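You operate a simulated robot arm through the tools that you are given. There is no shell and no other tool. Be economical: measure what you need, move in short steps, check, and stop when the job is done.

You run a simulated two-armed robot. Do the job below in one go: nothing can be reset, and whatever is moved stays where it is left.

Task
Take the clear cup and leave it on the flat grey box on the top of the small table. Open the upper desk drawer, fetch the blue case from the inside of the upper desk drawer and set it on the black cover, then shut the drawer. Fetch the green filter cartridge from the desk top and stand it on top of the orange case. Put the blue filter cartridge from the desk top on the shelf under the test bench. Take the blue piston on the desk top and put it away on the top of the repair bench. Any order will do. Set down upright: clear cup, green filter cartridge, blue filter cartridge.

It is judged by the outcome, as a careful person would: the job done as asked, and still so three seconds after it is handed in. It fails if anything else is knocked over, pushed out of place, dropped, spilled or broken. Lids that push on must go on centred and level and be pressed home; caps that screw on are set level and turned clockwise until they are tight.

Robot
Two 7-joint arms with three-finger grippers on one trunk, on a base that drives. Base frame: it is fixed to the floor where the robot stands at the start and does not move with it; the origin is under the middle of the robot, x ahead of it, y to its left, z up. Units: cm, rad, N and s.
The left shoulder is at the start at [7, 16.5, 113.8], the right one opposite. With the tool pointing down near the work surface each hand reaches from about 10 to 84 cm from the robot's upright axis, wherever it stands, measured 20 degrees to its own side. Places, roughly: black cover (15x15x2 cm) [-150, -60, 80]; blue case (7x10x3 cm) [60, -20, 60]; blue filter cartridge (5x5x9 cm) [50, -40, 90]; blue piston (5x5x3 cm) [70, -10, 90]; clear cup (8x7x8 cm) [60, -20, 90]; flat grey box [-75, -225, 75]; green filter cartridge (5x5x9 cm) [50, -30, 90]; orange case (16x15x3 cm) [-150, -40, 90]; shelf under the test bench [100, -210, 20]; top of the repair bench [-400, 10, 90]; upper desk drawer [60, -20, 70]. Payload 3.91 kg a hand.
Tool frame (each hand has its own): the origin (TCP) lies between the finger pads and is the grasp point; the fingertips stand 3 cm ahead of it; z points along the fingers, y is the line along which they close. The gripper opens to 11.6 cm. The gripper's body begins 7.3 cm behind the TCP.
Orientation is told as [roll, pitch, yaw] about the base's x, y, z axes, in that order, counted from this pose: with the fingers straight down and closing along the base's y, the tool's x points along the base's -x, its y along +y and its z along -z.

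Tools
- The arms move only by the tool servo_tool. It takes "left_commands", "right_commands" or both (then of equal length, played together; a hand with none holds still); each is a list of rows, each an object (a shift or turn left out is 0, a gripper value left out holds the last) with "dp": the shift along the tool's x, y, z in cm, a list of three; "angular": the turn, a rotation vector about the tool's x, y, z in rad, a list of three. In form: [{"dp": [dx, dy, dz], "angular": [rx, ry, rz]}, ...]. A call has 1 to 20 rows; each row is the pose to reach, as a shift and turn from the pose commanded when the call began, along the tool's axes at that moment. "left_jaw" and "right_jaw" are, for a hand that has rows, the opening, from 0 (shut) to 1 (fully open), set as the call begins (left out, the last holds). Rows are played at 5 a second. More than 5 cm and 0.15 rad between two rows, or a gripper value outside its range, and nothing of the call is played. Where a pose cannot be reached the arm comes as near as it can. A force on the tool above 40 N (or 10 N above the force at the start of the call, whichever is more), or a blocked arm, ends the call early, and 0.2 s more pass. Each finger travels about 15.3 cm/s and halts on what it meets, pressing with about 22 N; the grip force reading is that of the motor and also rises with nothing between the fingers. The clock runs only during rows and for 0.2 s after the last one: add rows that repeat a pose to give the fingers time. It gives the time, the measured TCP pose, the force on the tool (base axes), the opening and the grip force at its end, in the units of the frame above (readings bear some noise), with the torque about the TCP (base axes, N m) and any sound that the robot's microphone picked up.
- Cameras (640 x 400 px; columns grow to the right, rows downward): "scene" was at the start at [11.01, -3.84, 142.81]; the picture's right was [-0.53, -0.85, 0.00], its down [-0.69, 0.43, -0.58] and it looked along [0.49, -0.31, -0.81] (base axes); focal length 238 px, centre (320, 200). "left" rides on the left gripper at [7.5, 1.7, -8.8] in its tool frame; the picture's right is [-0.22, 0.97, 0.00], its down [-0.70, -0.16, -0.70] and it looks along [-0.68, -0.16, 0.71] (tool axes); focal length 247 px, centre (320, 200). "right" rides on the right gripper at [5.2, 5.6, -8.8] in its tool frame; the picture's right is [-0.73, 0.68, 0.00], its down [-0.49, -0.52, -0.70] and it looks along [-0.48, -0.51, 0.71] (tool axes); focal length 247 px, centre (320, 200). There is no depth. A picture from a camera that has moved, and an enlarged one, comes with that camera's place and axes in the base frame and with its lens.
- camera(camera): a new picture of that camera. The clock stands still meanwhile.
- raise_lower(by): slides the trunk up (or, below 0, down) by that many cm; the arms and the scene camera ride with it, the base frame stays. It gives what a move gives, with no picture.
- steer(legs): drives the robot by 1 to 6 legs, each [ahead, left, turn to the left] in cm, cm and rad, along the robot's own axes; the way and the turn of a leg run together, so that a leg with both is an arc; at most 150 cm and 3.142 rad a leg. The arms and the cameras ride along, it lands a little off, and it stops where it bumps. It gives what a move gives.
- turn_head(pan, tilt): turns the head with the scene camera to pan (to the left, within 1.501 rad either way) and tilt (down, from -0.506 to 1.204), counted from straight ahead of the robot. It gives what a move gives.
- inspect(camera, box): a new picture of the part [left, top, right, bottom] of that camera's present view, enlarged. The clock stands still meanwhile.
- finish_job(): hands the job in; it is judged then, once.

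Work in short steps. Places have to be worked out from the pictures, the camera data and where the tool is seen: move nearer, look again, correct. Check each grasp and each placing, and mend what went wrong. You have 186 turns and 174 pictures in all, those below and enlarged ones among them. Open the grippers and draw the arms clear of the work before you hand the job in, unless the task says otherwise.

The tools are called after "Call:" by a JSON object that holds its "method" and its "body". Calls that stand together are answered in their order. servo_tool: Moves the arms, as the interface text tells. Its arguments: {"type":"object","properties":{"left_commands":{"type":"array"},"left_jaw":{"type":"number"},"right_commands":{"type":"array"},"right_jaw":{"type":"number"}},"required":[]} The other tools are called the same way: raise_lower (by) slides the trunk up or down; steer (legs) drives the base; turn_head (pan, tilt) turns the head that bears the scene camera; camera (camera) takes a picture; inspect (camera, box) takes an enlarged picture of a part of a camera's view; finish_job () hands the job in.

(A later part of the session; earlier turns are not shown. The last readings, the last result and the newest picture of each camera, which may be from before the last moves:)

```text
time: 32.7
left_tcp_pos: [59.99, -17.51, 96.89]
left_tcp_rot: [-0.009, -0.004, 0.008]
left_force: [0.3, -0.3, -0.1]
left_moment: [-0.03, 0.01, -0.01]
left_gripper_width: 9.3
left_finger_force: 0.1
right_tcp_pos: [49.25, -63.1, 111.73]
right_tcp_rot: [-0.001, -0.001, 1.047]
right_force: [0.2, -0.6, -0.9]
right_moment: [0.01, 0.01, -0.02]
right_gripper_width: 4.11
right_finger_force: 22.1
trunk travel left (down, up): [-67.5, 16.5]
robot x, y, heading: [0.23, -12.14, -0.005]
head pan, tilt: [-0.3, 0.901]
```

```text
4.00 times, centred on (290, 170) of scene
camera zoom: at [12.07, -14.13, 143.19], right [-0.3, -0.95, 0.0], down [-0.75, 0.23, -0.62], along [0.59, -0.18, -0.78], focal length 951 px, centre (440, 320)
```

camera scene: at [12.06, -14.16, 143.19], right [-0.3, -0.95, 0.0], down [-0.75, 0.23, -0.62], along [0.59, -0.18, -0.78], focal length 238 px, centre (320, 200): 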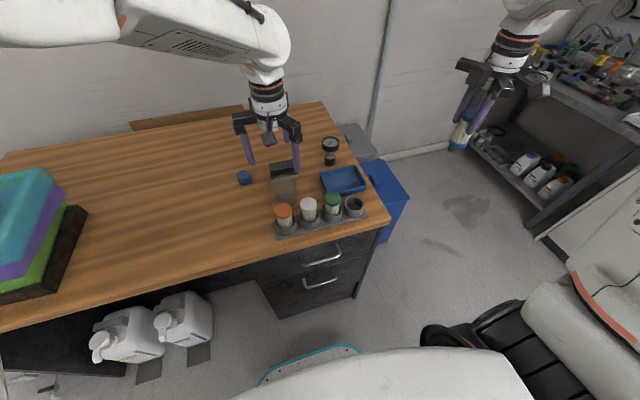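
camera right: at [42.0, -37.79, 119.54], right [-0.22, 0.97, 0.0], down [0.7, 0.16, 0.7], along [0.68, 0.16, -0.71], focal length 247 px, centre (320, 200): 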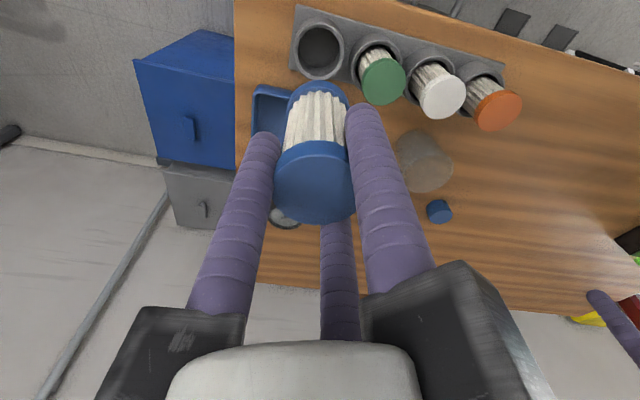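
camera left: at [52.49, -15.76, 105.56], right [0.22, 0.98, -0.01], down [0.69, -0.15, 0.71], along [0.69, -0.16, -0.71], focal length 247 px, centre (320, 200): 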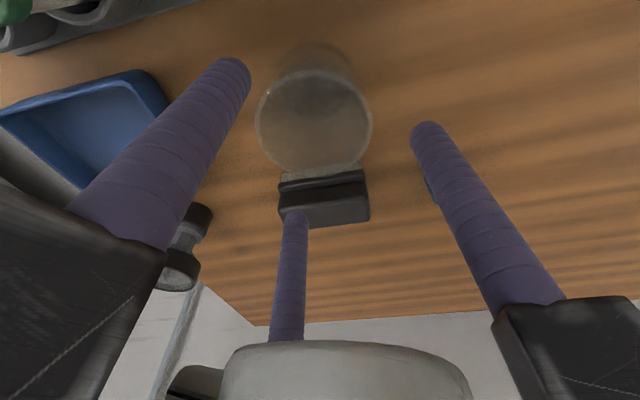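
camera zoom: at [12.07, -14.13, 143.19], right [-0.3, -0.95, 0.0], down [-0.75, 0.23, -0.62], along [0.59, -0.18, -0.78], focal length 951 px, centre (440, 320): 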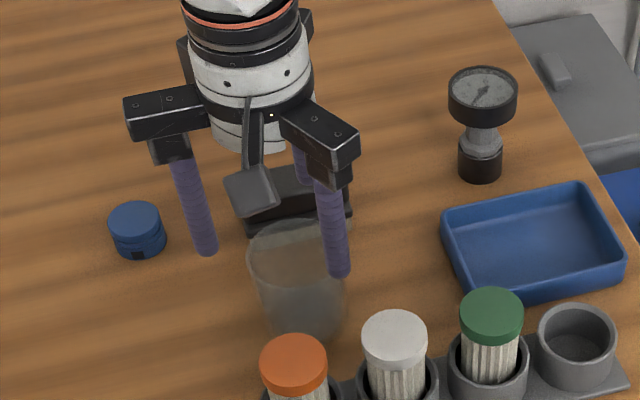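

Cup centre near [59.5,-17.7]; nudge -0.4 in x and descend to TCP 90.

Call:
{"method": "servo_tool", "body": {"left_commands": [{"dp": [0.4, -0.2, 1.5]}, {"dp": [0.4, -0.2, 3.5]}, {"dp": [0.4, -0.2, 5.5]}, {"dp": [0.4, -0.2, 6.9]}, {"dp": [0.4, -0.2, 6.9]}]}}

Call:
{"method": "camera", "body": {"camera": "left"}}

```text
time: 33.9
left_tcp_pos: [60.19, -17.43, 90.47]
left_tcp_rot: [-0.03, -0.002, 0.025]
left_force: [0.5, -0.7, 1.1]
left_moment: [0.01, -0.02, 0.03]
left_gripper_width: 9.29
left_finger_force: 0.0
right_tcp_pos: [49.34, -63.06, 111.7]
right_tcp_rot: [-0.001, 0.001, 1.048]
right_force: [0.3, 0.8, -1.5]
right_moment: [0.01, -0.01, 0.01]
right_gripper_width: 4.12
right_finger_force: 22.0
trunk travel left (down, up): [-67.5, 16.5]
robot x, y, heading: [-0.17, -11.9, -0.006]
head pan, tilt: [-0.3, 0.901]
```

```text
137 pictures are left
camera left: at [52.66, -15.55, 99.06], right [0.2, 0.98, -0.03], down [0.7, -0.12, 0.71], along [0.69, -0.16, -0.71], focal length 247 px, centre (320, 200)
```

left: 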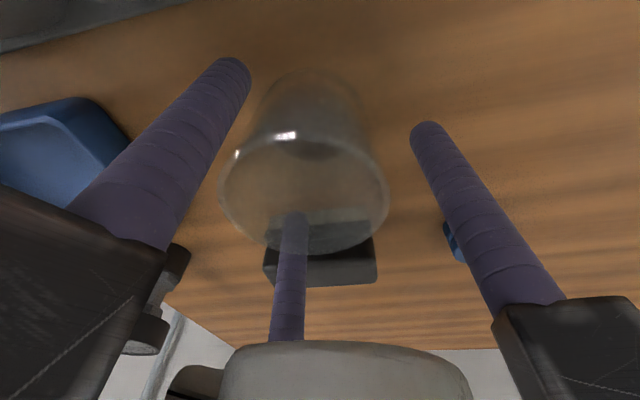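

The arm is near its limit (1 cm off centre) but the cup is inside the three fingers; closing will centre it. Close gently and read.

Call:
{"method": "servo_tool", "body": {"left_commands": [{"dp": [0.3, -0.1, 0]}, {"dp": [0.3, -0.1, 0]}, {"dp": [0.3, -0.1, 0]}, {"dp": [0.3, -0.1, 0]}], "left_jaw": 0.4}}

Call:
{"method": "camera", "body": {"camera": "left"}}

```text
time: 34.9
left_tcp_pos: [59.97, -17.17, 90.03]
left_tcp_rot: [-0.026, 0.006, 0.027]
left_force: [2.7, -1.7, 6.0]
left_moment: [-0.04, 0.01, 0.0]
left_gripper_width: 6.98
left_finger_force: 22.5
right_tcp_pos: [49.36, -62.99, 111.75]
right_tcp_rot: [-0.002, 0.0, 1.049]
right_force: [-0.1, -0.1, -1.5]
right_moment: [0.01, 0.02, 0.0]
right_gripper_width: 4.11
right_finger_force: 22.0
trunk travel left (down, up): [-67.5, 16.5]
robot x, y, heading: [0.13, -11.85, -0.003]
head pan, tilt: [-0.3, 0.901]
```

```text
136 pictures are left
camera left: at [52.34, -15.41, 98.8], right [0.2, 0.98, -0.03], down [0.7, -0.12, 0.7], along [0.68, -0.16, -0.71], focal length 247 px, centre (320, 200)
```

left: 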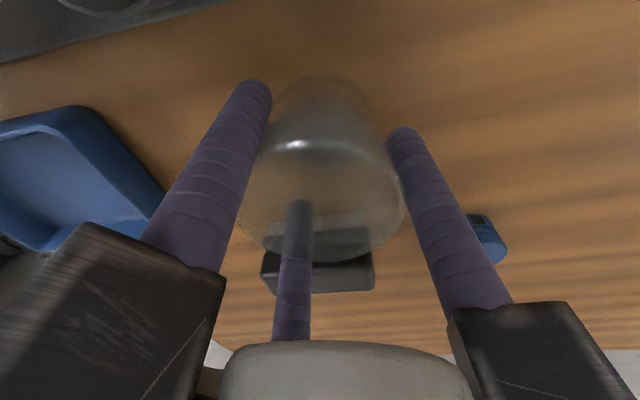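

Gripped at 6.98 cm. Lift slowly.

Call:
{"method": "servo_tool", "body": {"left_commands": [{"dp": [0, 0, -0.5]}, {"dp": [0, 0, -1.5]}, {"dp": [0, 0, -3]}, {"dp": [0, 0, -5]}, {"dp": [0, 0, -7]}, {"dp": [0, 0, -9]}, {"dp": [0, 0, -11]}, {"dp": [0, 0, -13]}, {"dp": [0, 0, -14]}]}}

Call:
{"method": "camera", "body": {"camera": "left"}}

Call:
{"method": "camera", "body": {"camera": "scene"}}

```text
time: 36.9
left_tcp_pos: [59.18, -17.75, 103.75]
left_tcp_rot: [-0.006, -0.006, 0.004]
left_force: [-0.7, 0.0, -1.0]
left_moment: [0.0, -0.01, 0.02]
left_gripper_width: 6.89
left_finger_force: 22.2
right_tcp_pos: [49.3, -63.2, 111.69]
right_tcp_rot: [-0.002, -0.001, 1.048]
right_force: [0.1, 0.0, -1.3]
right_moment: [-0.02, -0.03, -0.02]
right_gripper_width: 4.15
right_finger_force: 21.4
trunk travel left (down, up): [-67.5, 16.5]
robot x, y, heading: [-0.08, -11.94, -0.004]
head pan, tilt: [-0.3, 0.901]
```

```text
135 pictures are left
camera left: at [51.69, -16.05, 112.44], right [0.22, 0.98, -0.01], down [0.69, -0.15, 0.7], along [0.69, -0.16, -0.71], focal length 247 px, centre (320, 200)
```

left: 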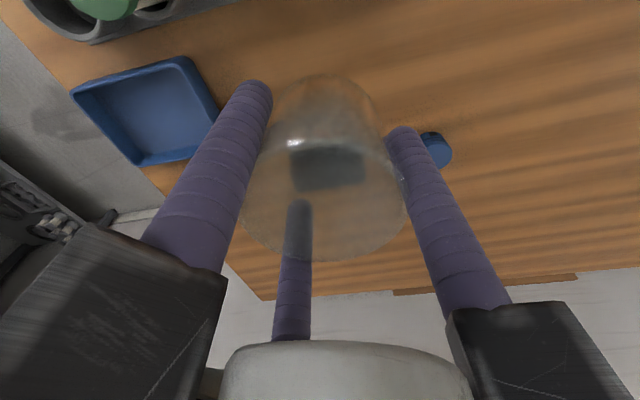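

```text
134 pictures are left
camera scene: at [12.0, -14.11, 143.2], right [-0.3, -0.95, 0.0], down [-0.75, 0.23, -0.62], along [0.59, -0.18, -0.78], focal length 238 px, centre (320, 200)
```

scene: 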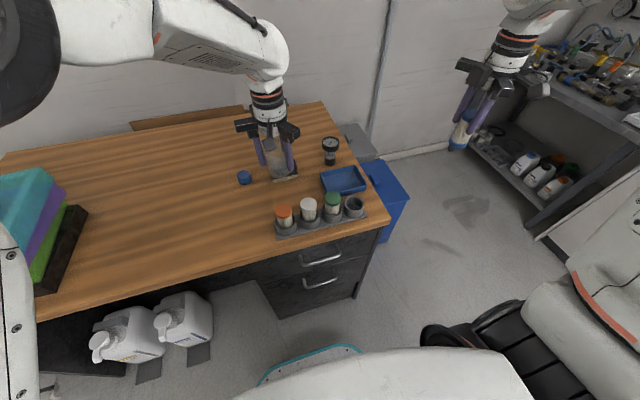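

Both items are held. I turn right on the spot toward the test bench and then look.

Call:
{"method": "steer", "body": {"legs": [[0, 0, -1.571]]}}

Call:
{"method": "turn_head", "body": {"pan": 0.4, "tilt": 0.6}}

Call:
{"method": "camera", "body": {"camera": "scene"}}

Call:
{"method": "turn_head", "body": {"pan": 1.2, "tilt": 0.8}}

Call:
{"method": "camera", "body": {"camera": "scene"}}

```text
time: 41.2
left_tcp_pos: [-6.83, -71.08, 103.81]
left_tcp_rot: [-0.008, -0.006, -1.58]
left_force: [0.8, 0.3, -0.1]
left_moment: [0.01, -0.02, 0.0]
left_gripper_width: 6.89
left_finger_force: 21.9
right_tcp_pos: [-51.94, -60.47, 111.69]
right_tcp_rot: [0.001, -0.001, -0.539]
right_force: [0.2, -0.2, -1.8]
right_moment: [0.0, -0.02, -0.02]
right_gripper_width: 4.14
right_finger_force: 22.1
trunk travel left (down, up): [-67.5, 16.5]
robot x, y, heading: [-0.21, -11.74, -1.584]
head pan, tilt: [-0.3, 0.901]
```

```text
time: 42.3
left_tcp_pos: [-6.69, -71.29, 103.85]
left_tcp_rot: [-0.009, -0.005, -1.578]
left_force: [1.0, 0.2, -0.1]
left_moment: [0.02, 0.01, 0.03]
left_gripper_width: 6.9
left_finger_force: 21.9
right_tcp_pos: [-51.91, -60.48, 111.64]
right_tcp_rot: [0.002, 0.0, -0.537]
right_force: [-0.2, -0.8, -1.7]
right_moment: [-0.01, 0.01, -0.02]
right_gripper_width: 4.12
right_finger_force: 22.1
trunk travel left (down, up): [-67.5, 16.5]
robot x, y, heading: [0.02, -12.33, -1.585]
head pan, tilt: [0.4, 0.6]
```

```text
133 pictures are left
camera scene: at [3.01, -25.07, 145.67], right [-0.93, -0.37, 0.0], down [-0.21, 0.52, -0.82], along [0.31, -0.76, -0.57], focal length 238 px, centre (320, 200)
```

scene: 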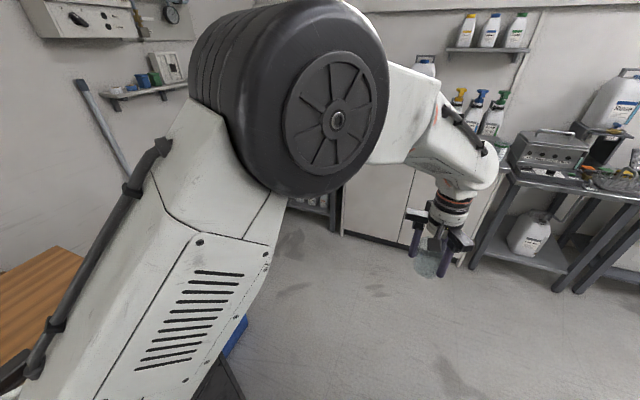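

```text
time: 43.4
left_tcp_pos: [-6.7, -71.09, 103.79]
left_tcp_rot: [-0.008, -0.006, -1.578]
left_force: [0.0, 0.5, -0.9]
left_moment: [0.0, 0.03, -0.01]
left_gripper_width: 6.89
left_finger_force: 22.4
right_tcp_pos: [-51.87, -60.61, 111.77]
right_tcp_rot: [0.0, 0.0, -0.537]
right_force: [-0.1, -0.7, -1.1]
right_moment: [-0.01, 0.0, 0.03]
right_gripper_width: 4.1
right_finger_force: 22.4
trunk travel left (down, up): [-67.5, 16.5]
robot x, y, heading: [-0.02, -11.79, -1.583]
head pan, tilt: [1.201, 0.799]
```

```text
132 pictures are left
camera scene: at [7.18, -19.92, 143.99], right [-0.38, -0.93, 0.0], down [-0.66, 0.27, -0.7], along [0.65, -0.26, -0.72], focal length 238 px, centre (320, 200)
```

scene: 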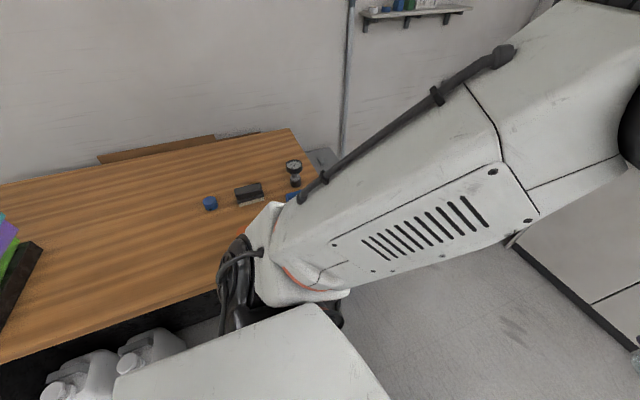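

The small table is ahead-right. I drive ahead 75 cm and look at the small table and the test bench.

Call:
{"method": "steer", "body": {"legs": [[75, 0, 0.013]]}}

Call:
{"method": "turn_head", "body": {"pan": -0.6, "tilt": 0.6}}

Call:
{"method": "camera", "body": {"camera": "scene"}}

Call:
{"method": "turn_head", "body": {"pan": 1.3, "tilt": 0.7}}

Call:
{"method": "camera", "body": {"camera": "scene"}}

```text
time: 47.5
left_tcp_pos: [-7.24, -147.34, 103.67]
left_tcp_rot: [-0.01, -0.007, -1.572]
left_force: [0.3, -0.6, -0.3]
left_moment: [-0.02, 0.02, 0.01]
left_gripper_width: 6.89
left_finger_force: 22.4
right_tcp_pos: [-52.49, -137.01, 111.77]
right_tcp_rot: [-0.001, 0.0, -0.533]
right_force: [-0.9, 0.3, -1.1]
right_moment: [0.03, 0.0, -0.02]
right_gripper_width: 4.1
right_finger_force: 22.0
trunk travel left (down, up): [-67.5, 16.5]
robot x, y, heading: [-0.89, -88.12, -1.578]
head pan, tilt: [1.201, 0.799]
```

```text
time: 49.3
left_tcp_pos: [-7.27, -147.3, 103.76]
left_tcp_rot: [-0.007, -0.005, -1.572]
left_force: [-0.6, -0.6, -0.2]
left_moment: [0.0, 0.0, -0.01]
left_gripper_width: 6.92
left_finger_force: 21.9
right_tcp_pos: [-52.52, -136.99, 111.58]
right_tcp_rot: [0.0, 0.0, -0.532]
right_force: [-0.5, -0.2, -1.3]
right_moment: [0.02, 0.04, 0.0]
right_gripper_width: 4.12
right_finger_force: 22.1
trunk travel left (down, up): [-67.5, 16.5]
robot x, y, heading: [-0.92, -87.96, -1.58]
head pan, tilt: [-0.6, 0.6]
```

```text
131 pictures are left
camera scene: at [-6.24, -100.28, 145.67], right [-0.82, 0.57, 0.0], down [0.32, 0.46, -0.82], along [-0.47, -0.68, -0.57], focal length 238 px, centre (320, 200)
```

scene: 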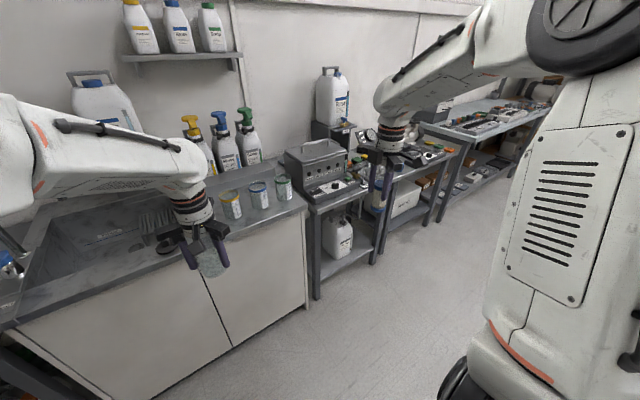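

```text
time: 51.2
left_tcp_pos: [-7.36, -147.38, 103.88]
left_tcp_rot: [-0.009, -0.005, -1.571]
left_force: [0.6, -0.1, -0.1]
left_moment: [-0.02, 0.01, 0.01]
left_gripper_width: 6.91
left_finger_force: 21.9
right_tcp_pos: [-52.59, -136.89, 111.59]
right_tcp_rot: [-0.002, -0.001, -0.533]
right_force: [-0.5, -0.6, -1.1]
right_moment: [-0.02, 0.01, 0.01]
right_gripper_width: 4.13
right_finger_force: 22.1
trunk travel left (down, up): [-67.5, 16.5]
robot x, y, heading: [-1.0, -88.25, -1.579]
head pan, tilt: [1.3, 0.7]
```

```text
130 pictures are left
camera scene: at [6.98, -95.37, 144.81], right [-0.28, -0.96, 0.0], down [-0.62, 0.18, -0.77], along [0.74, -0.21, -0.64], focal length 238 px, centre (320, 200)
```

scene: 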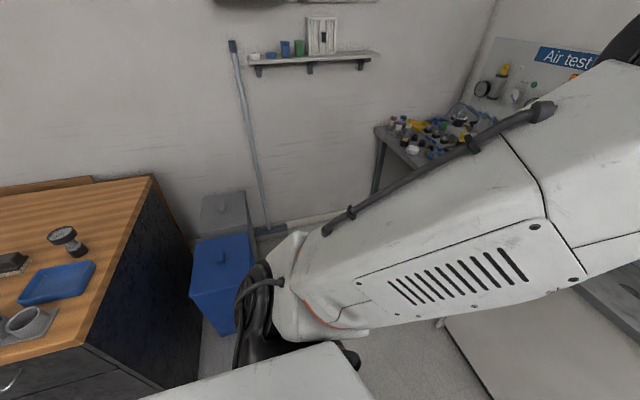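

Zoom on the small table to identify the flat grey box.

Call:
{"method": "turn_head", "body": {"pan": -0.6, "tilt": 0.6}}

Call:
{"method": "inspect", "body": {"camera": "scene", "box": [260, 60, 480, 260]}}

```text
time: 53.1
left_tcp_pos: [-7.28, -147.19, 103.83]
left_tcp_rot: [-0.008, -0.005, -1.571]
left_force: [0.2, -0.4, -0.3]
left_moment: [0.0, 0.03, -0.02]
left_gripper_width: 6.87
left_finger_force: 21.8
right_tcp_pos: [-52.58, -136.97, 111.71]
right_tcp_rot: [-0.001, 0.0, -0.533]
right_force: [1.1, 0.0, -0.7]
right_moment: [-0.02, 0.01, 0.0]
right_gripper_width: 4.1
right_finger_force: 22.3
trunk travel left (down, up): [-67.5, 16.5]
robot x, y, heading: [-0.99, -88.05, -1.579]
head pan, tilt: [-0.6, 0.6]
```

```text
2.00 times, centred on (370, 160) of scene
camera zoom: at [-6.24, -100.27, 145.67], right [-0.82, 0.57, 0.0], down [0.32, 0.46, -0.82], along [-0.47, -0.68, -0.57], focal length 476 px, centre (220, 280)
```

zoom: 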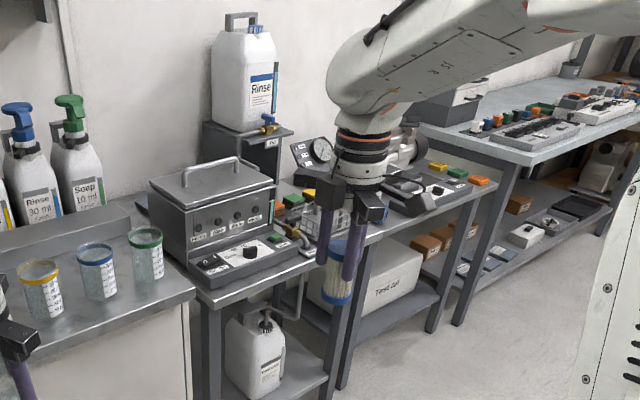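

The small table has several grey devices; I need a closer, higher view. Raise the trunk and drive right toward it.

Call:
{"method": "raise_lower", "body": {"by": 14}}

Call:
{"method": "steer", "body": {"legs": [[0, -60, 0.01], [20, 0, 0]]}}

Call:
{"method": "turn_head", "body": {"pan": 0, "tilt": 0.7}}

Call:
{"method": "camera", "body": {"camera": "scene"}}

```text
time: 54.7
left_tcp_pos: [-7.33, -147.29, 117.85]
left_tcp_rot: [-0.009, -0.006, -1.572]
left_force: [0.1, 0.7, -0.4]
left_moment: [0.0, -0.01, -0.02]
left_gripper_width: 6.91
left_finger_force: 21.7
right_tcp_pos: [-52.57, -136.97, 125.61]
right_tcp_rot: [0.0, 0.0, -0.532]
right_force: [-0.9, -0.9, -1.5]
right_moment: [0.02, 0.02, -0.02]
right_gripper_width: 4.11
right_finger_force: 22.4
trunk travel left (down, up): [-81.5, 2.5]
robot x, y, heading: [-1.39, -87.67, -1.582]
head pan, tilt: [-0.6, 0.6]
```

```text
time: 57.5
left_tcp_pos: [-55.88, -148.26, 117.99]
left_tcp_rot: [-0.009, -0.005, -1.657]
left_force: [-0.7, 0.2, -0.3]
left_moment: [-0.01, 0.0, 0.0]
left_gripper_width: 6.94
left_finger_force: 21.6
right_tcp_pos: [-100.26, -134.14, 125.67]
right_tcp_rot: [-0.002, 0.0, -0.616]
right_force: [-0.1, 0.3, -1.4]
right_moment: [-0.02, -0.02, -0.02]
right_gripper_width: 4.13
right_finger_force: 22.0
trunk travel left (down, up): [-81.5, 2.5]
robot x, y, heading: [-44.6, -89.88, -1.67]
head pan, tilt: [-0.6, 0.6]
stopped in leg 1: the robot was blocked; the commanded pose is now the measured one
```

```text
time: 58.5
left_tcp_pos: [-55.82, -148.24, 117.89]
left_tcp_rot: [-0.01, -0.006, -1.656]
left_force: [0.0, -0.2, -0.2]
left_moment: [0.0, 0.01, -0.02]
left_gripper_width: 6.91
left_finger_force: 22.2
right_tcp_pos: [-100.14, -134.11, 125.71]
right_tcp_rot: [-0.002, 0.0, -0.616]
right_force: [-0.6, -0.3, -1.3]
right_moment: [-0.04, 0.02, 0.04]
right_gripper_width: 4.13
right_finger_force: 22.2
trunk travel left (down, up): [-81.5, 2.5]
robot x, y, heading: [-44.4, -89.69, -1.664]
head pan, tilt: [0.0, 0.7]
```

```text
128 pictures are left
camera scene: at [-45.95, -103.07, 158.82], right [-1.0, 0.09, 0.0], down [0.06, 0.64, -0.77], along [-0.07, -0.76, -0.64], focal length 238 px, centre (320, 200)
```

scene: 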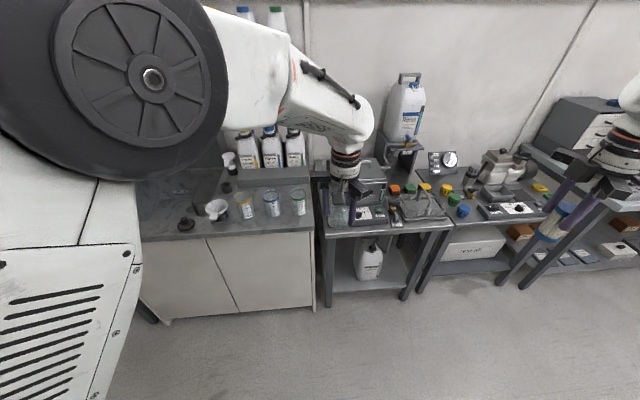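

I bumped something (likely the low table's corner at right-rear). Back off to the left and forward, then check the low table.

Call:
{"method": "steer", "body": {"legs": [[0, 5, 0], [28, 0, 0.09]]}}

Call:
{"method": "turn_head", "body": {"pan": -1.5, "tilt": 0.9}}

Call:
{"method": "camera", "body": {"camera": "scene"}}

```text
time: 60.9
left_tcp_pos: [-46.92, -177.46, 118.05]
left_tcp_rot: [-0.01, -0.005, -1.567]
left_force: [0.5, 0.9, 0.1]
left_moment: [-0.03, 0.02, -0.04]
left_gripper_width: 6.9
left_finger_force: 22.0
right_tcp_pos: [-92.34, -167.29, 125.79]
right_tcp_rot: [-0.003, 0.001, -0.527]
right_force: [-0.6, 0.8, -0.8]
right_moment: [0.02, -0.01, 0.0]
right_gripper_width: 4.12
right_finger_force: 22.5
trunk travel left (down, up): [-81.5, 2.5]
robot x, y, heading: [-40.9, -118.43, -1.576]
head pan, tilt: [0.0, 0.7]
```

```text
time: 62.5
left_tcp_pos: [-46.9, -177.78, 117.96]
left_tcp_rot: [-0.009, -0.006, -1.567]
left_force: [0.2, 0.2, -1.2]
left_moment: [-0.02, 0.0, -0.01]
left_gripper_width: 6.9
left_finger_force: 21.6
right_tcp_pos: [-92.31, -167.64, 125.69]
right_tcp_rot: [-0.002, 0.0, -0.527]
right_force: [0.1, -0.2, -0.8]
right_moment: [-0.02, 0.02, 0.03]
right_gripper_width: 4.12
right_finger_force: 22.2
trunk travel left (down, up): [-81.5, 2.5]
robot x, y, heading: [-40.71, -118.19, -1.579]
head pan, tilt: [-1.499, 0.901]
```

```text
127 pictures are left
camera scene: at [-48.68, -123.86, 157.19], right [-0.07, 1.0, 0.0], down [0.78, 0.05, -0.62], along [-0.62, -0.04, -0.78], focal length 238 px, centre (320, 200)
```

scene: 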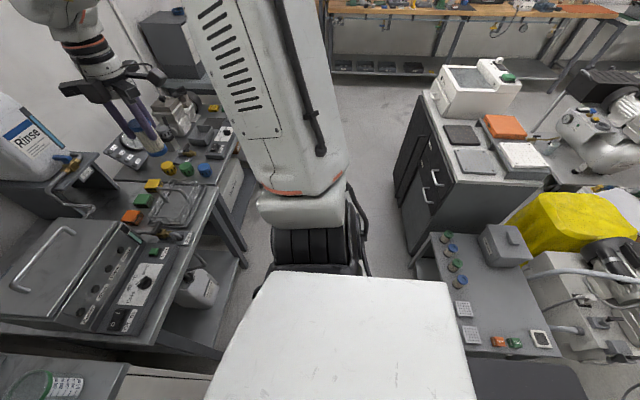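

The low table items still stand as before. Zoom on the small table from here.

Call:
{"method": "inspect", "body": {"camera": "scene", "box": [0, 80, 260, 400]}}

Call:
{"method": "turn_head", "body": {"pan": -0.5, "tilt": 0.9}}

Call:
{"method": "camera", "body": {"camera": "scene"}}

Call:
{"method": "inspect", "body": {"camera": "right", "box": [0, 0, 640, 400]}}

```text
1.25 times, centred on (130, 240) of scene
camera zoom: at [-48.68, -123.86, 157.19], right [-0.07, 1.0, 0.0], down [0.78, 0.05, -0.62], along [-0.62, -0.04, -0.78], focal length 297 px, centre (558, 150)
```

zoom: 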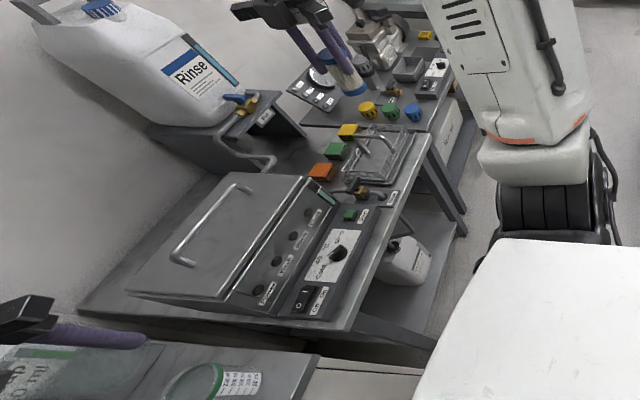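

```text
time: 63.8
left_tcp_pos: [-46.84, -177.77, 117.92]
left_tcp_rot: [-0.01, -0.005, -1.567]
left_force: [0.2, -0.2, -0.3]
left_moment: [0.0, -0.02, 0.04]
left_gripper_width: 6.89
left_finger_force: 22.3
right_tcp_pos: [-92.38, -167.59, 125.62]
right_tcp_rot: [-0.002, 0.0, -0.527]
right_force: [-0.1, -0.3, -1.1]
right_moment: [0.01, 0.0, 0.01]
right_gripper_width: 4.12
right_finger_force: 22.4
trunk travel left (down, up): [-81.5, 2.5]
robot x, y, heading: [-41.34, -118.27, -1.575]
head pan, tilt: [-0.499, 0.901]
```

```text
125 pictures are left
camera scene: at [-44.79, -129.97, 157.19], right [-0.88, 0.48, 0.0], down [0.38, 0.69, -0.62], along [-0.3, -0.54, -0.78], focal length 238 px, centre (320, 200)
```

scene: 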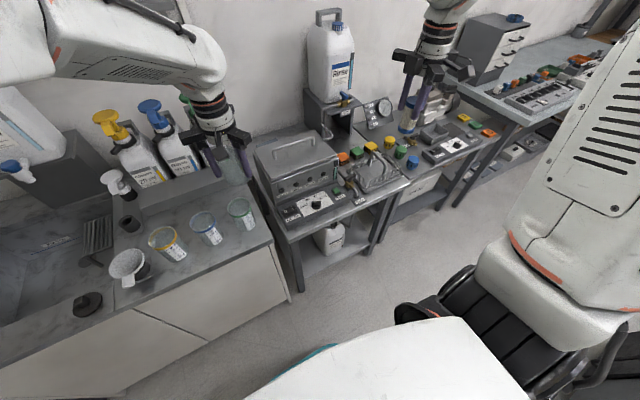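

```text
1.00 times, centred on (320, 200) of right (not enlarged: the box is as wide or as high as the picture)
camera zoom: at [-93.99, -160.09, 134.47], right [0.98, 0.22, 0.0], down [0.16, -0.7, 0.7], along [0.15, -0.68, -0.71], focal length 247 px, centre (320, 200)
```

zoom: 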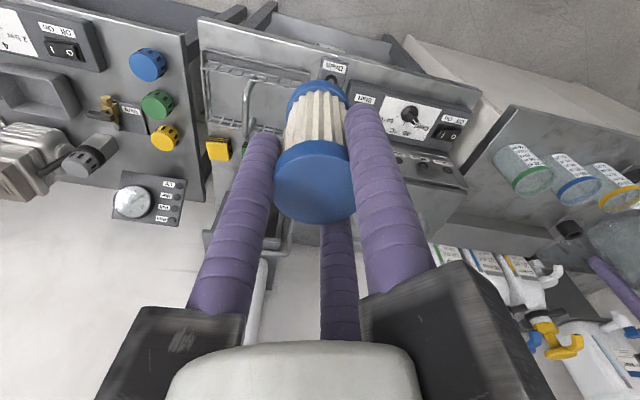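

The dial box is at z≈85 and the lidded box top at ≈95 (y −189…−209). To see what else is on the small table I move the right hand to get its camera squarely in front of it.

Call:
{"method": "servo_tool", "body": {"right_commands": [{"dp": [-1, 4.5, -0.5]}, {"dp": [-2, 9, -1]}, {"dp": [-3, 13.5, -2]}, {"dp": [-3, 18, -3]}, {"dp": [-3, 20, -3]}]}}

Call:
{"method": "camera", "body": {"camera": "right"}}

Call:
{"method": "inspect", "body": {"camera": "scene", "box": [230, 60, 430, 250]}}

```text
time: 65.0
left_tcp_pos: [-47.16, -177.77, 117.8]
left_tcp_rot: [-0.009, -0.005, -1.568]
left_force: [0.1, -0.8, -0.5]
left_moment: [-0.01, -0.03, 0.01]
left_gripper_width: 6.92
left_finger_force: 22.2
right_tcp_pos: [-83.64, -154.51, 126.68]
right_tcp_rot: [0.016, -0.055, -0.525]
right_force: [-0.2, 0.3, -2.0]
right_moment: [0.05, 0.0, 0.0]
right_gripper_width: 4.11
right_finger_force: 21.6
right hand out of reach, approached as far as the arm can: row 4, 5
trunk travel left (down, up): [-81.5, 2.5]
robot x, y, heading: [-41.15, -118.66, -1.572]
head pan, tilt: [-0.499, 0.901]
```

```text
123 pictures are left
camera right: at [-85.78, -146.87, 135.26], right [0.97, 0.22, 0.05], down [0.12, -0.69, 0.72], along [0.19, -0.69, -0.7], focal length 247 px, centre (320, 200)
```

right: 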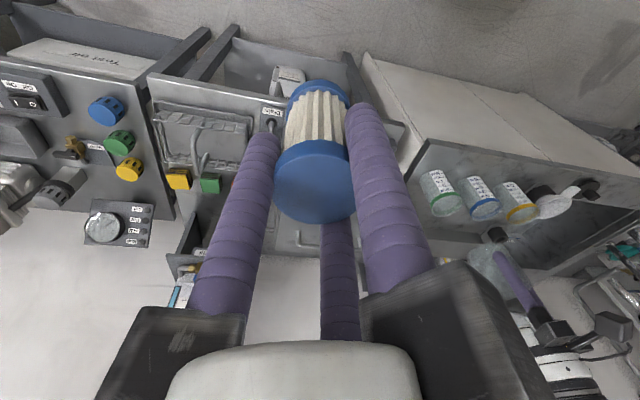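

```text
2.11 times, centred on (330, 155) of scene
camera zoom: at [-44.95, -129.99, 157.19], right [-0.88, 0.48, 0.0], down [0.38, 0.69, -0.62], along [-0.3, -0.54, -0.78], focal length 500 px, centre (299, 295)
```

zoom: 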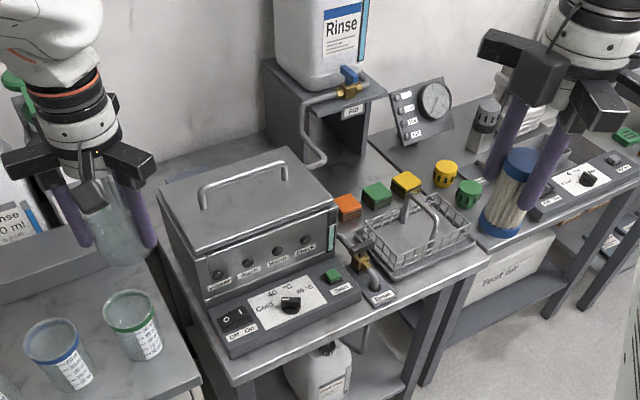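

The back part of the small table behind the lidded box is hidden; check it with the left hand camera.

Call:
{"method": "camera", "body": {"camera": "left"}}

```text
121 pictures are left
camera left: at [-45.36, -170.16, 126.51], right [0.98, -0.22, -0.01], down [-0.15, -0.69, 0.7], along [-0.16, -0.69, -0.71], focal length 247 px, centre (320, 200)
```

left: 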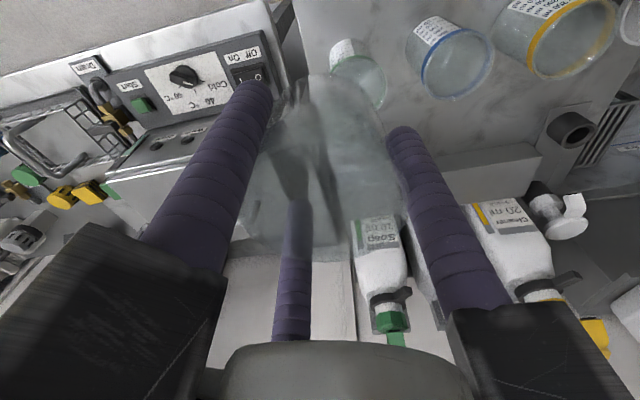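

I retract the left hand a bit, then move the robot forward and right to stand squarely in front of the small table.

Call:
{"method": "servo_tool", "body": {"left_commands": [{"dp": [4, 1, -1]}, {"dp": [8, 2, -3]}, {"dp": [12, 3, -5]}, {"dp": [15, 4, -6]}]}}

Call:
{"method": "steer", "body": {"legs": [[15, 0, 0], [0, -35, 0]]}}

Call:
{"method": "turn_head", "body": {"pan": 0.2, "tilt": 0.9}}

Call:
{"method": "camera", "body": {"camera": "scene"}}

Call:
{"method": "camera", "body": {"camera": "right"}}

```text
time: 66.0
left_tcp_pos: [-42.67, -162.49, 123.81]
left_tcp_rot: [-0.013, -0.007, -1.567]
left_force: [-0.5, -0.8, -1.5]
left_moment: [0.03, 0.04, 0.0]
left_gripper_width: 6.91
left_finger_force: 21.9
right_tcp_pos: [-83.47, -154.26, 126.72]
right_tcp_rot: [0.018, -0.047, -0.534]
right_force: [-0.7, 0.1, -1.1]
right_moment: [-0.03, 0.01, 0.0]
right_gripper_width: 4.11
right_finger_force: 21.8
trunk travel left (down, up): [-81.5, 2.5]
robot x, y, heading: [-40.71, -118.44, -1.572]
head pan, tilt: [-0.499, 0.901]
```

```text
time: 69.3
left_tcp_pos: [-78.2, -177.85, 123.69]
left_tcp_rot: [-0.013, -0.005, -1.563]
left_force: [0.9, 0.1, -0.4]
left_moment: [-0.04, 0.01, 0.02]
left_gripper_width: 6.9
left_finger_force: 22.2
right_tcp_pos: [-119.15, -169.37, 126.41]
right_tcp_rot: [0.026, -0.041, -0.534]
right_force: [1.1, 0.4, -0.4]
right_moment: [0.0, 0.04, 0.02]
right_gripper_width: 4.12
right_finger_force: 22.2
trunk travel left (down, up): [-81.5, 2.5]
robot x, y, heading: [-76.7, -133.82, -1.573]
head pan, tilt: [-0.499, 0.901]
```

```text
time: 70.4
left_tcp_pos: [-78.53, -177.75, 123.77]
left_tcp_rot: [-0.01, -0.003, -1.564]
left_force: [0.3, -0.5, -0.1]
left_moment: [-0.01, 0.0, 0.01]
left_gripper_width: 6.89
left_finger_force: 22.6
right_tcp_pos: [-119.26, -169.62, 126.33]
right_tcp_rot: [0.025, -0.048, -0.534]
right_force: [-0.7, 0.0, -1.4]
right_moment: [0.02, 0.0, -0.02]
right_gripper_width: 4.14
right_finger_force: 22.2
trunk travel left (down, up): [-81.5, 2.5]
robot x, y, heading: [-76.65, -133.61, -1.569]
head pan, tilt: [0.201, 0.901]
```

```text
120 pictures are left
camera scene: at [-75.25, -145.87, 157.19], right [-0.98, -0.2, 0.0], down [-0.15, 0.77, -0.62], along [0.12, -0.61, -0.78], focal length 238 px, centre (320, 200)
```

scene: 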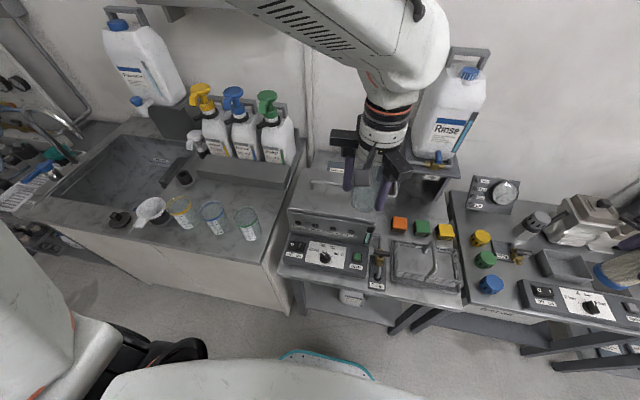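

```text
119 pictures are left
camera right: at [-121.46, -161.98, 134.98], right [0.98, 0.21, 0.05], down [0.11, -0.7, 0.71], along [0.19, -0.68, -0.71], focal length 247 px, centre (320, 200)
```

right: 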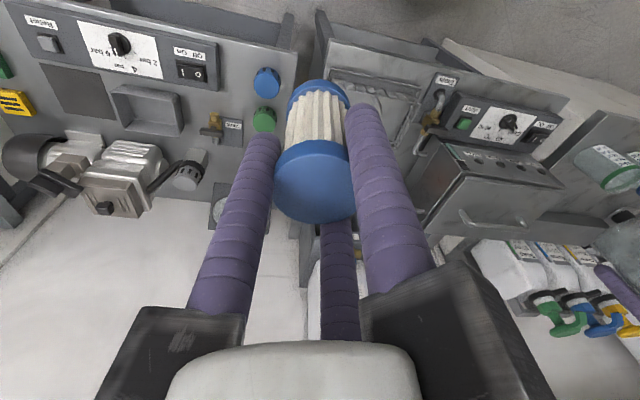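

Call:
{"method": "inspect", "body": {"camera": "right", "box": [400, 60, 620, 260]}}

Call:
{"method": "inspect", "body": {"camera": "scene", "box": [270, 130, 480, 320]}}

```text
2.00 times, centred on (510, 160) of right
camera zoom: at [-121.46, -161.98, 134.98], right [0.98, 0.21, 0.05], down [0.11, -0.7, 0.71], along [0.19, -0.68, -0.71], focal length 494 px, centre (-60, 280)
```

zoom: 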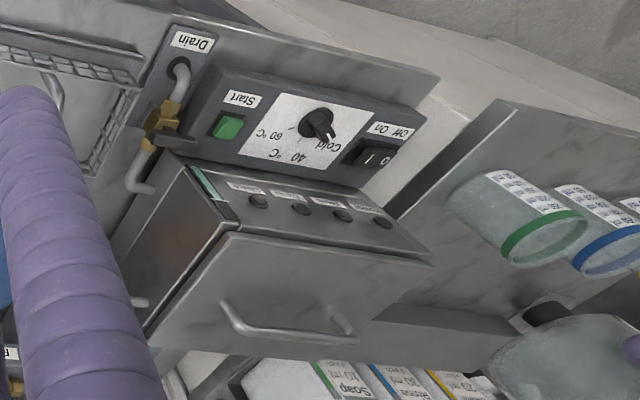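

```text
2.11 times, centred on (375, 225) of scene
camera zoom: at [-75.25, -145.87, 157.19], right [-0.98, -0.2, 0.0], down [-0.15, 0.77, -0.62], along [0.12, -0.61, -0.78], focal length 500 px, centre (204, 147)
```

zoom: 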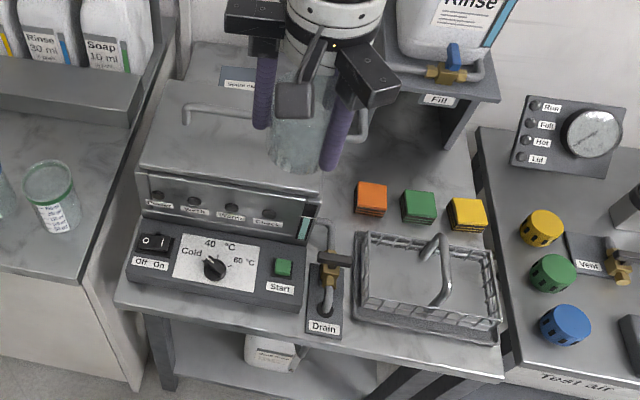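

There is a labelled plate ("Sensor …") behind the lidded box — likely the flat grey box at y≈-225. Move the left hand left and up for an unobstructed view.

Call:
{"method": "servo_tool", "body": {"left_commands": [{"dp": [0, 4, -2]}, {"dp": [0, 8, -4]}, {"dp": [0, 12, -6]}, {"dp": [0, 16, -8]}, {"dp": [0, 20, -10]}]}}

Call:
{"method": "inspect", "body": {"camera": "scene", "box": [270, 110, 430, 230]}}

Call:
{"method": "camera", "body": {"camera": "left"}}

```text
time: 71.6
left_tcp_pos: [-57.87, -177.54, 133.58]
left_tcp_rot: [-0.011, -0.005, -1.564]
left_force: [0.5, -0.5, -0.5]
left_moment: [-0.03, 0.04, 0.0]
left_gripper_width: 6.91
left_finger_force: 21.8
right_tcp_pos: [-119.09, -169.39, 126.31]
right_tcp_rot: [0.027, -0.044, -0.534]
right_force: [0.3, 0.3, -0.5]
right_moment: [-0.02, 0.01, -0.01]
right_gripper_width: 4.13
right_finger_force: 22.0
trunk travel left (down, up): [-81.5, 2.5]
robot x, y, heading: [-76.85, -133.54, -1.572]
head pan, tilt: [0.201, 0.901]
```

```text
3.33 times, centred on (350, 170) of scene
camera zoom: at [-74.89, -145.83, 157.19], right [-0.98, -0.2, 0.0], down [-0.16, 0.77, -0.62], along [0.12, -0.61, -0.78], focal length 792 px, centre (220, 300)
```

zoom: 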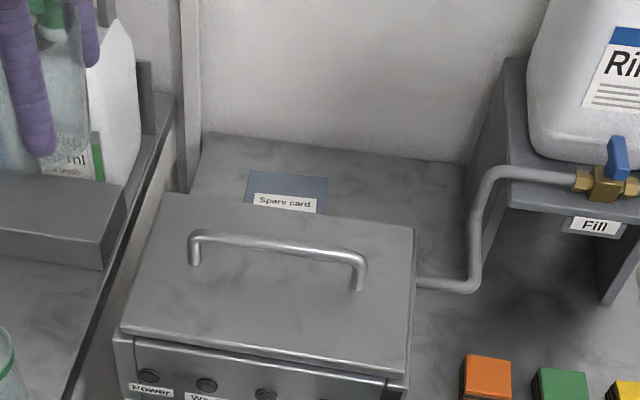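

```text
115 pictures are left
camera left: at [-56.15, -169.98, 142.28], right [0.98, -0.22, -0.01], down [-0.15, -0.69, 0.71], along [-0.16, -0.69, -0.71], focal length 247 px, centre (320, 200)
```

left: 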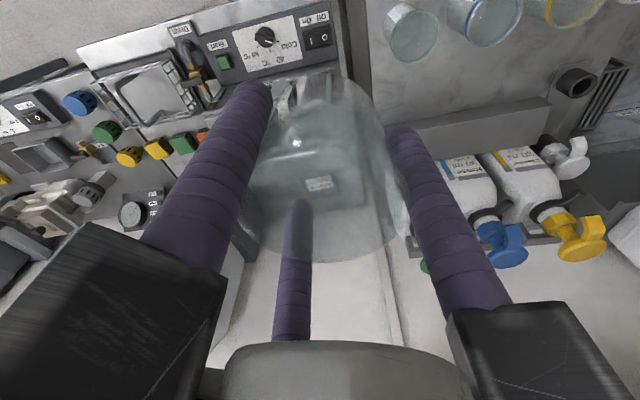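

A blue-grey flat box labelled "Spare card" lies at about [-68,-226] behind the lidded box — matching the hint. I look at it enlarged.

Call:
{"method": "inspect", "body": {"camera": "left", "box": [260, 120, 400, 240]}}

Call:
{"method": "inspect", "body": {"camera": "scene", "box": [315, 140, 375, 190]}}

```text
3.33 times, centred on (330, 180) of left
camera zoom: at [-56.15, -169.98, 142.28], right [0.98, -0.22, -0.01], down [-0.15, -0.69, 0.71], along [-0.16, -0.69, -0.71], focal length 823 px, centre (287, 267)
```

zoom: 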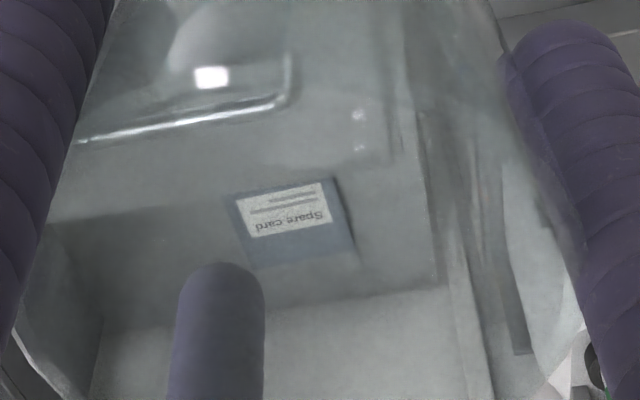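

```text
8.00 times, centred on (345, 165) of scene
camera zoom: at [-74.89, -145.83, 157.19], right [-0.98, -0.2, 0.0], down [-0.16, 0.77, -0.62], along [0.12, -0.61, -0.78], focal length 1902 px, centre (120, 480)
```

zoom: 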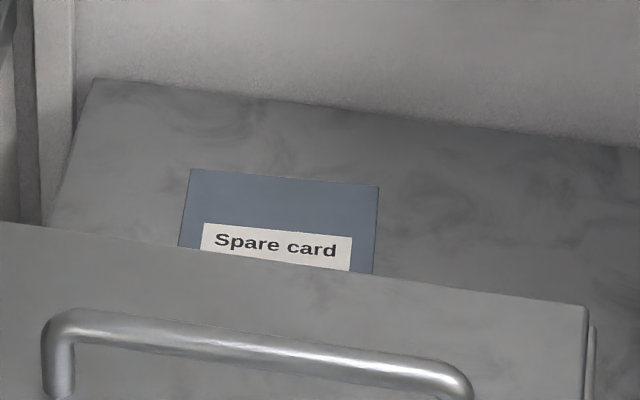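

The card box spans about x -73…-63, y -218…-227 (centre [-68,-222.5], z≈82). I move 10 cm closer and 8 cm right so the left hand can reach it.

Call:
{"method": "steer", "body": {"legs": [[10, -8, 0]]}}

Call:
{"method": "turn_head", "body": {"pan": 0.3, "tilt": 1.1}}

Call:
{"method": "camera", "body": {"camera": "scene"}}

```text
time: 72.8
left_tcp_pos: [-65.97, -187.14, 133.68]
left_tcp_rot: [-0.011, -0.006, -1.562]
left_force: [-0.2, 1.2, -1.0]
left_moment: [-0.03, 0.02, 0.01]
left_gripper_width: 6.9
left_finger_force: 22.0
right_tcp_pos: [-127.11, -179.2, 126.45]
right_tcp_rot: [0.026, -0.047, -0.534]
right_force: [0.6, 0.4, -1.3]
right_moment: [-0.02, 0.01, -0.03]
right_gripper_width: 4.1
right_finger_force: 21.7
trunk travel left (down, up): [-81.5, 2.5]
robot x, y, heading: [-84.83, -143.37, -1.57]
head pan, tilt: [0.201, 0.901]
```

```text
time: 73.6
left_tcp_pos: [-66.33, -187.36, 133.69]
left_tcp_rot: [-0.01, -0.005, -1.562]
left_force: [-0.4, -0.2, -0.2]
left_moment: [0.02, -0.01, 0.01]
left_gripper_width: 6.9
left_finger_force: 22.2
right_tcp_pos: [-127.4, -179.39, 126.19]
right_tcp_rot: [0.031, -0.048, -0.532]
right_force: [0.0, -1.0, -1.5]
right_moment: [0.05, -0.04, 0.01]
right_gripper_width: 4.12
right_finger_force: 21.8
trunk travel left (down, up): [-81.5, 2.5]
robot x, y, heading: [-84.53, -143.42, -1.574]
head pan, tilt: [0.3, 1.1]
```

```text
112 pictures are left
camera scene: at [-83.0, -154.38, 155.81], right [-0.96, -0.3, 0.0], down [-0.26, 0.85, -0.45], along [0.13, -0.43, -0.89], focal length 238 px, centre (320, 200)
```

scene: 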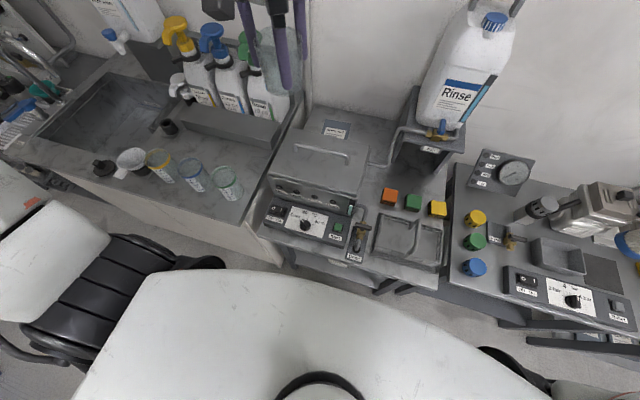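

Extend the left hand forward over the card at a safe height first.

Call:
{"method": "servo_tool", "body": {"left_commands": [{"dp": [-4, 0, 0]}, {"dp": [-8, 0, 0]}, {"dp": [-12, -1, 0]}, {"dp": [-16, -1, 1]}, {"dp": [-20, -1.5, 3]}, {"dp": [-24, -1.7, 5]}, {"dp": [-28, -1.7, 8]}, {"dp": [-32, -1.7, 11]}, {"dp": [-35, -1.7, 14]}, {"dp": [-35, -1.7, 15]}]}}

Call:
{"method": "camera", "body": {"camera": "left"}}

Call:
{"method": "camera", "body": {"camera": "scene"}}

```text
time: 75.8
left_tcp_pos: [-67.73, -222.19, 118.95]
left_tcp_rot: [-0.01, -0.007, -1.563]
left_force: [-0.6, 0.7, 0.0]
left_moment: [-0.02, -0.02, 0.03]
left_gripper_width: 6.92
left_finger_force: 22.0
right_tcp_pos: [-127.32, -179.17, 126.24]
right_tcp_rot: [0.027, -0.047, -0.535]
right_force: [-0.6, 0.5, -0.3]
right_moment: [-0.02, -0.03, 0.03]
right_gripper_width: 4.09
right_finger_force: 22.4
trunk travel left (down, up): [-81.5, 2.5]
robot x, y, heading: [-84.66, -142.76, -1.571]
head pan, tilt: [0.3, 1.1]
```

```text
111 pictures are left
camera left: at [-66.05, -214.69, 127.58], right [0.98, -0.22, -0.01], down [-0.15, -0.69, 0.71], along [-0.16, -0.69, -0.71], focal length 247 px, centre (320, 200)
```

left: 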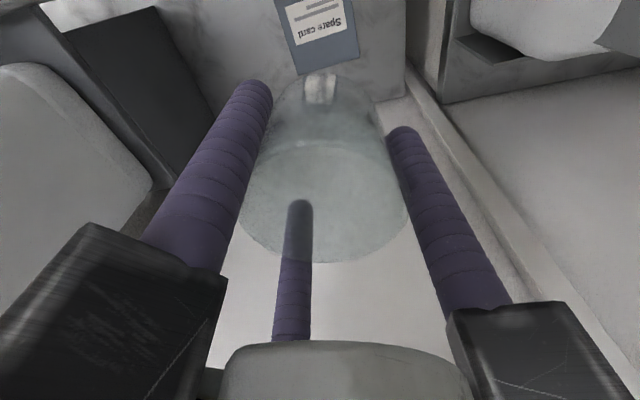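

```text
110 pictures are left
camera scene: at [-82.93, -154.18, 155.82], right [-0.96, -0.3, 0.0], down [-0.26, 0.85, -0.45], along [0.13, -0.43, -0.89], focal length 238 px, centre (320, 200)
```

scene: 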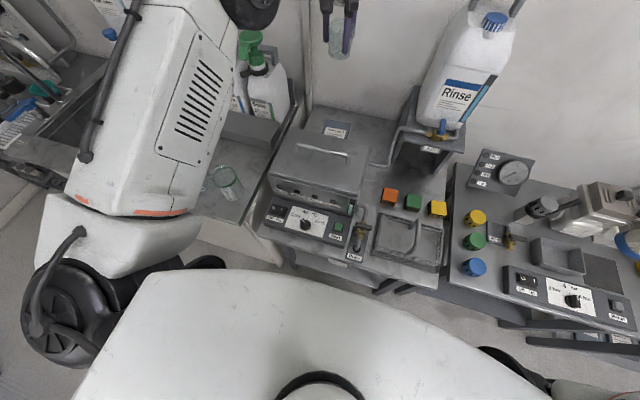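

Card far edge at y≈-228.5; aim for cup centre [-68,-223.8]. Descend to TCP 93.

Call:
{"method": "servo_tool", "body": {"left_commands": [{"dp": [-0.8, -0.2, 4]}, {"dp": [-1.6, -0.2, 8]}, {"dp": [-1.6, -0.2, 12]}, {"dp": [-1.6, -0.2, 16]}, {"dp": [-1.6, -0.2, 20]}, {"dp": [-1.6, -0.2, 24]}, {"dp": [-1.6, -0.2, 26]}]}}

Call:
{"method": "camera", "body": {"camera": "left"}}

Call:
{"method": "inspect", "body": {"camera": "scene", "box": [260, 60, 420, 220]}}

```text
time: 77.4
left_tcp_pos: [-68.29, -224.27, 92.86]
left_tcp_rot: [-0.011, -0.006, -1.562]
left_force: [0.0, -0.1, -1.0]
left_moment: [0.02, -0.01, 0.01]
left_gripper_width: 6.91
left_finger_force: 22.1
right_tcp_pos: [-127.42, -179.17, 126.25]
right_tcp_rot: [0.03, -0.047, -0.533]
right_force: [-0.5, 0.8, -0.6]
right_moment: [0.0, 0.02, 0.02]
right_gripper_width: 4.11
right_finger_force: 22.1
trunk travel left (down, up): [-81.5, 2.5]
robot x, y, heading: [-84.63, -143.21, -1.568]
head pan, tilt: [0.3, 1.1]
```

```text
109 pictures are left
camera left: at [-66.57, -216.77, 101.55], right [0.98, -0.22, -0.01], down [-0.15, -0.69, 0.7], along [-0.16, -0.69, -0.71], focal length 247 px, centre (320, 200)
```

left: 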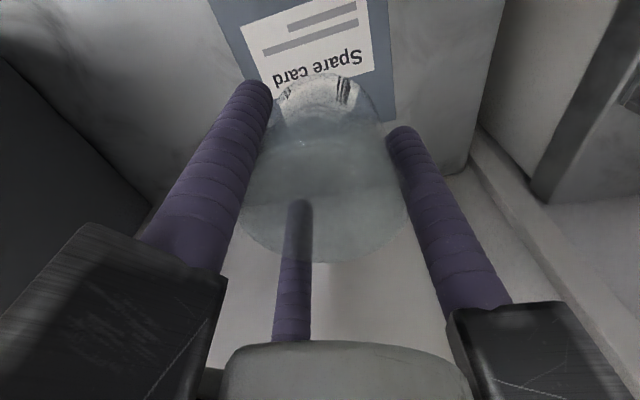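

```text
2.50 times, centred on (340, 140) of scene
camera zoom: at [-82.91, -154.38, 155.81], right [-0.96, -0.3, 0.0], down [-0.26, 0.85, -0.45], along [0.13, -0.43, -0.89], focal length 594 px, centre (270, 350)
```

zoom: 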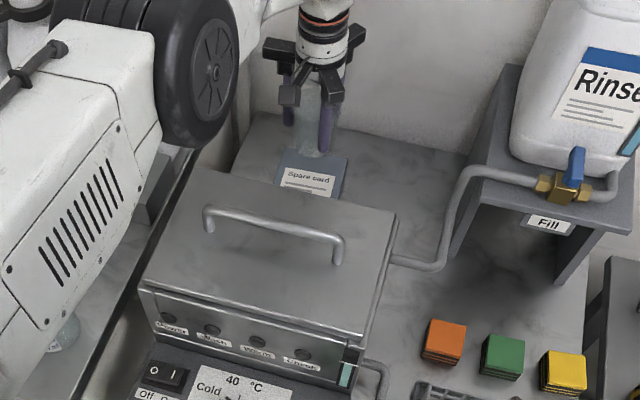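

Nearly aligned; shift back 0.8 cm and go down to TCP 88.9, then feel for contact.

Call:
{"method": "servo_tool", "body": {"left_commands": [{"dp": [0.4, 0, 1]}, {"dp": [0.8, 0, 2]}, {"dp": [0.8, 0, 3]}, {"dp": [0.8, 0, 4]}]}}

Call:
{"method": "servo_tool", "body": {"left_commands": [{"dp": [0, 0, 0.4]}, {"dp": [0, 0, 0.8]}]}}

Call:
{"method": "inspect", "body": {"camera": "scene", "box": [300, 60, 380, 140]}}

```text
time: 78.4
left_tcp_pos: [-68.28, -223.46, 88.84]
left_tcp_rot: [-0.01, -0.005, -1.563]
left_force: [0.5, 1.1, -0.3]
left_moment: [0.01, 0.01, -0.01]
left_gripper_width: 6.87
left_finger_force: 22.0
right_tcp_pos: [-127.29, -179.33, 126.33]
right_tcp_rot: [0.031, -0.048, -0.534]
right_force: [-0.6, -0.9, -1.1]
right_moment: [0.05, 0.02, -0.01]
right_gripper_width: 4.09
right_finger_force: 21.8
trunk travel left (down, up): [-81.5, 2.5]
robot x, y, heading: [-84.63, -143.35, -1.57]
head pan, tilt: [0.3, 1.1]
```

```text
time: 79.0
left_tcp_pos: [-68.45, -223.46, 88.12]
left_tcp_rot: [-0.011, -0.006, -1.563]
left_force: [0.5, -0.6, -0.9]
left_moment: [-0.02, 0.05, -0.02]
left_gripper_width: 6.92
left_finger_force: 21.9
right_tcp_pos: [-127.32, -179.26, 126.2]
right_tcp_rot: [0.029, -0.047, -0.534]
right_force: [-0.4, -0.4, -0.8]
right_moment: [0.01, -0.01, -0.04]
right_gripper_width: 4.12
right_finger_force: 22.5
trunk travel left (down, up): [-81.5, 2.5]
robot x, y, heading: [-84.41, -143.11, -1.571]
head pan, tilt: [0.3, 1.1]
```

```text
5.00 times, centred on (340, 100) of scene
camera zoom: at [-82.93, -154.34, 155.81], right [-0.96, -0.3, 0.0], down [-0.26, 0.85, -0.45], along [0.13, -0.43, -0.89], focal length 1189 px, centre (220, 700)
```

zoom: 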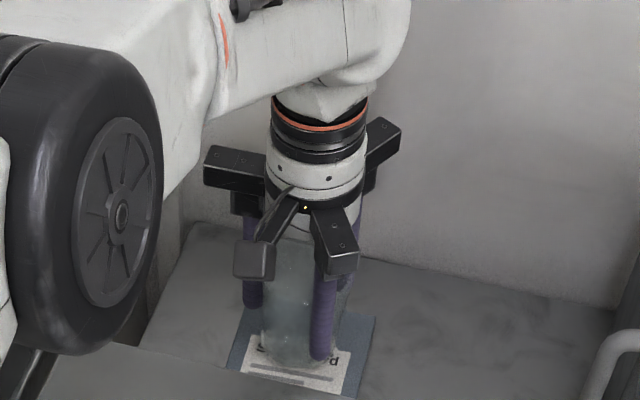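

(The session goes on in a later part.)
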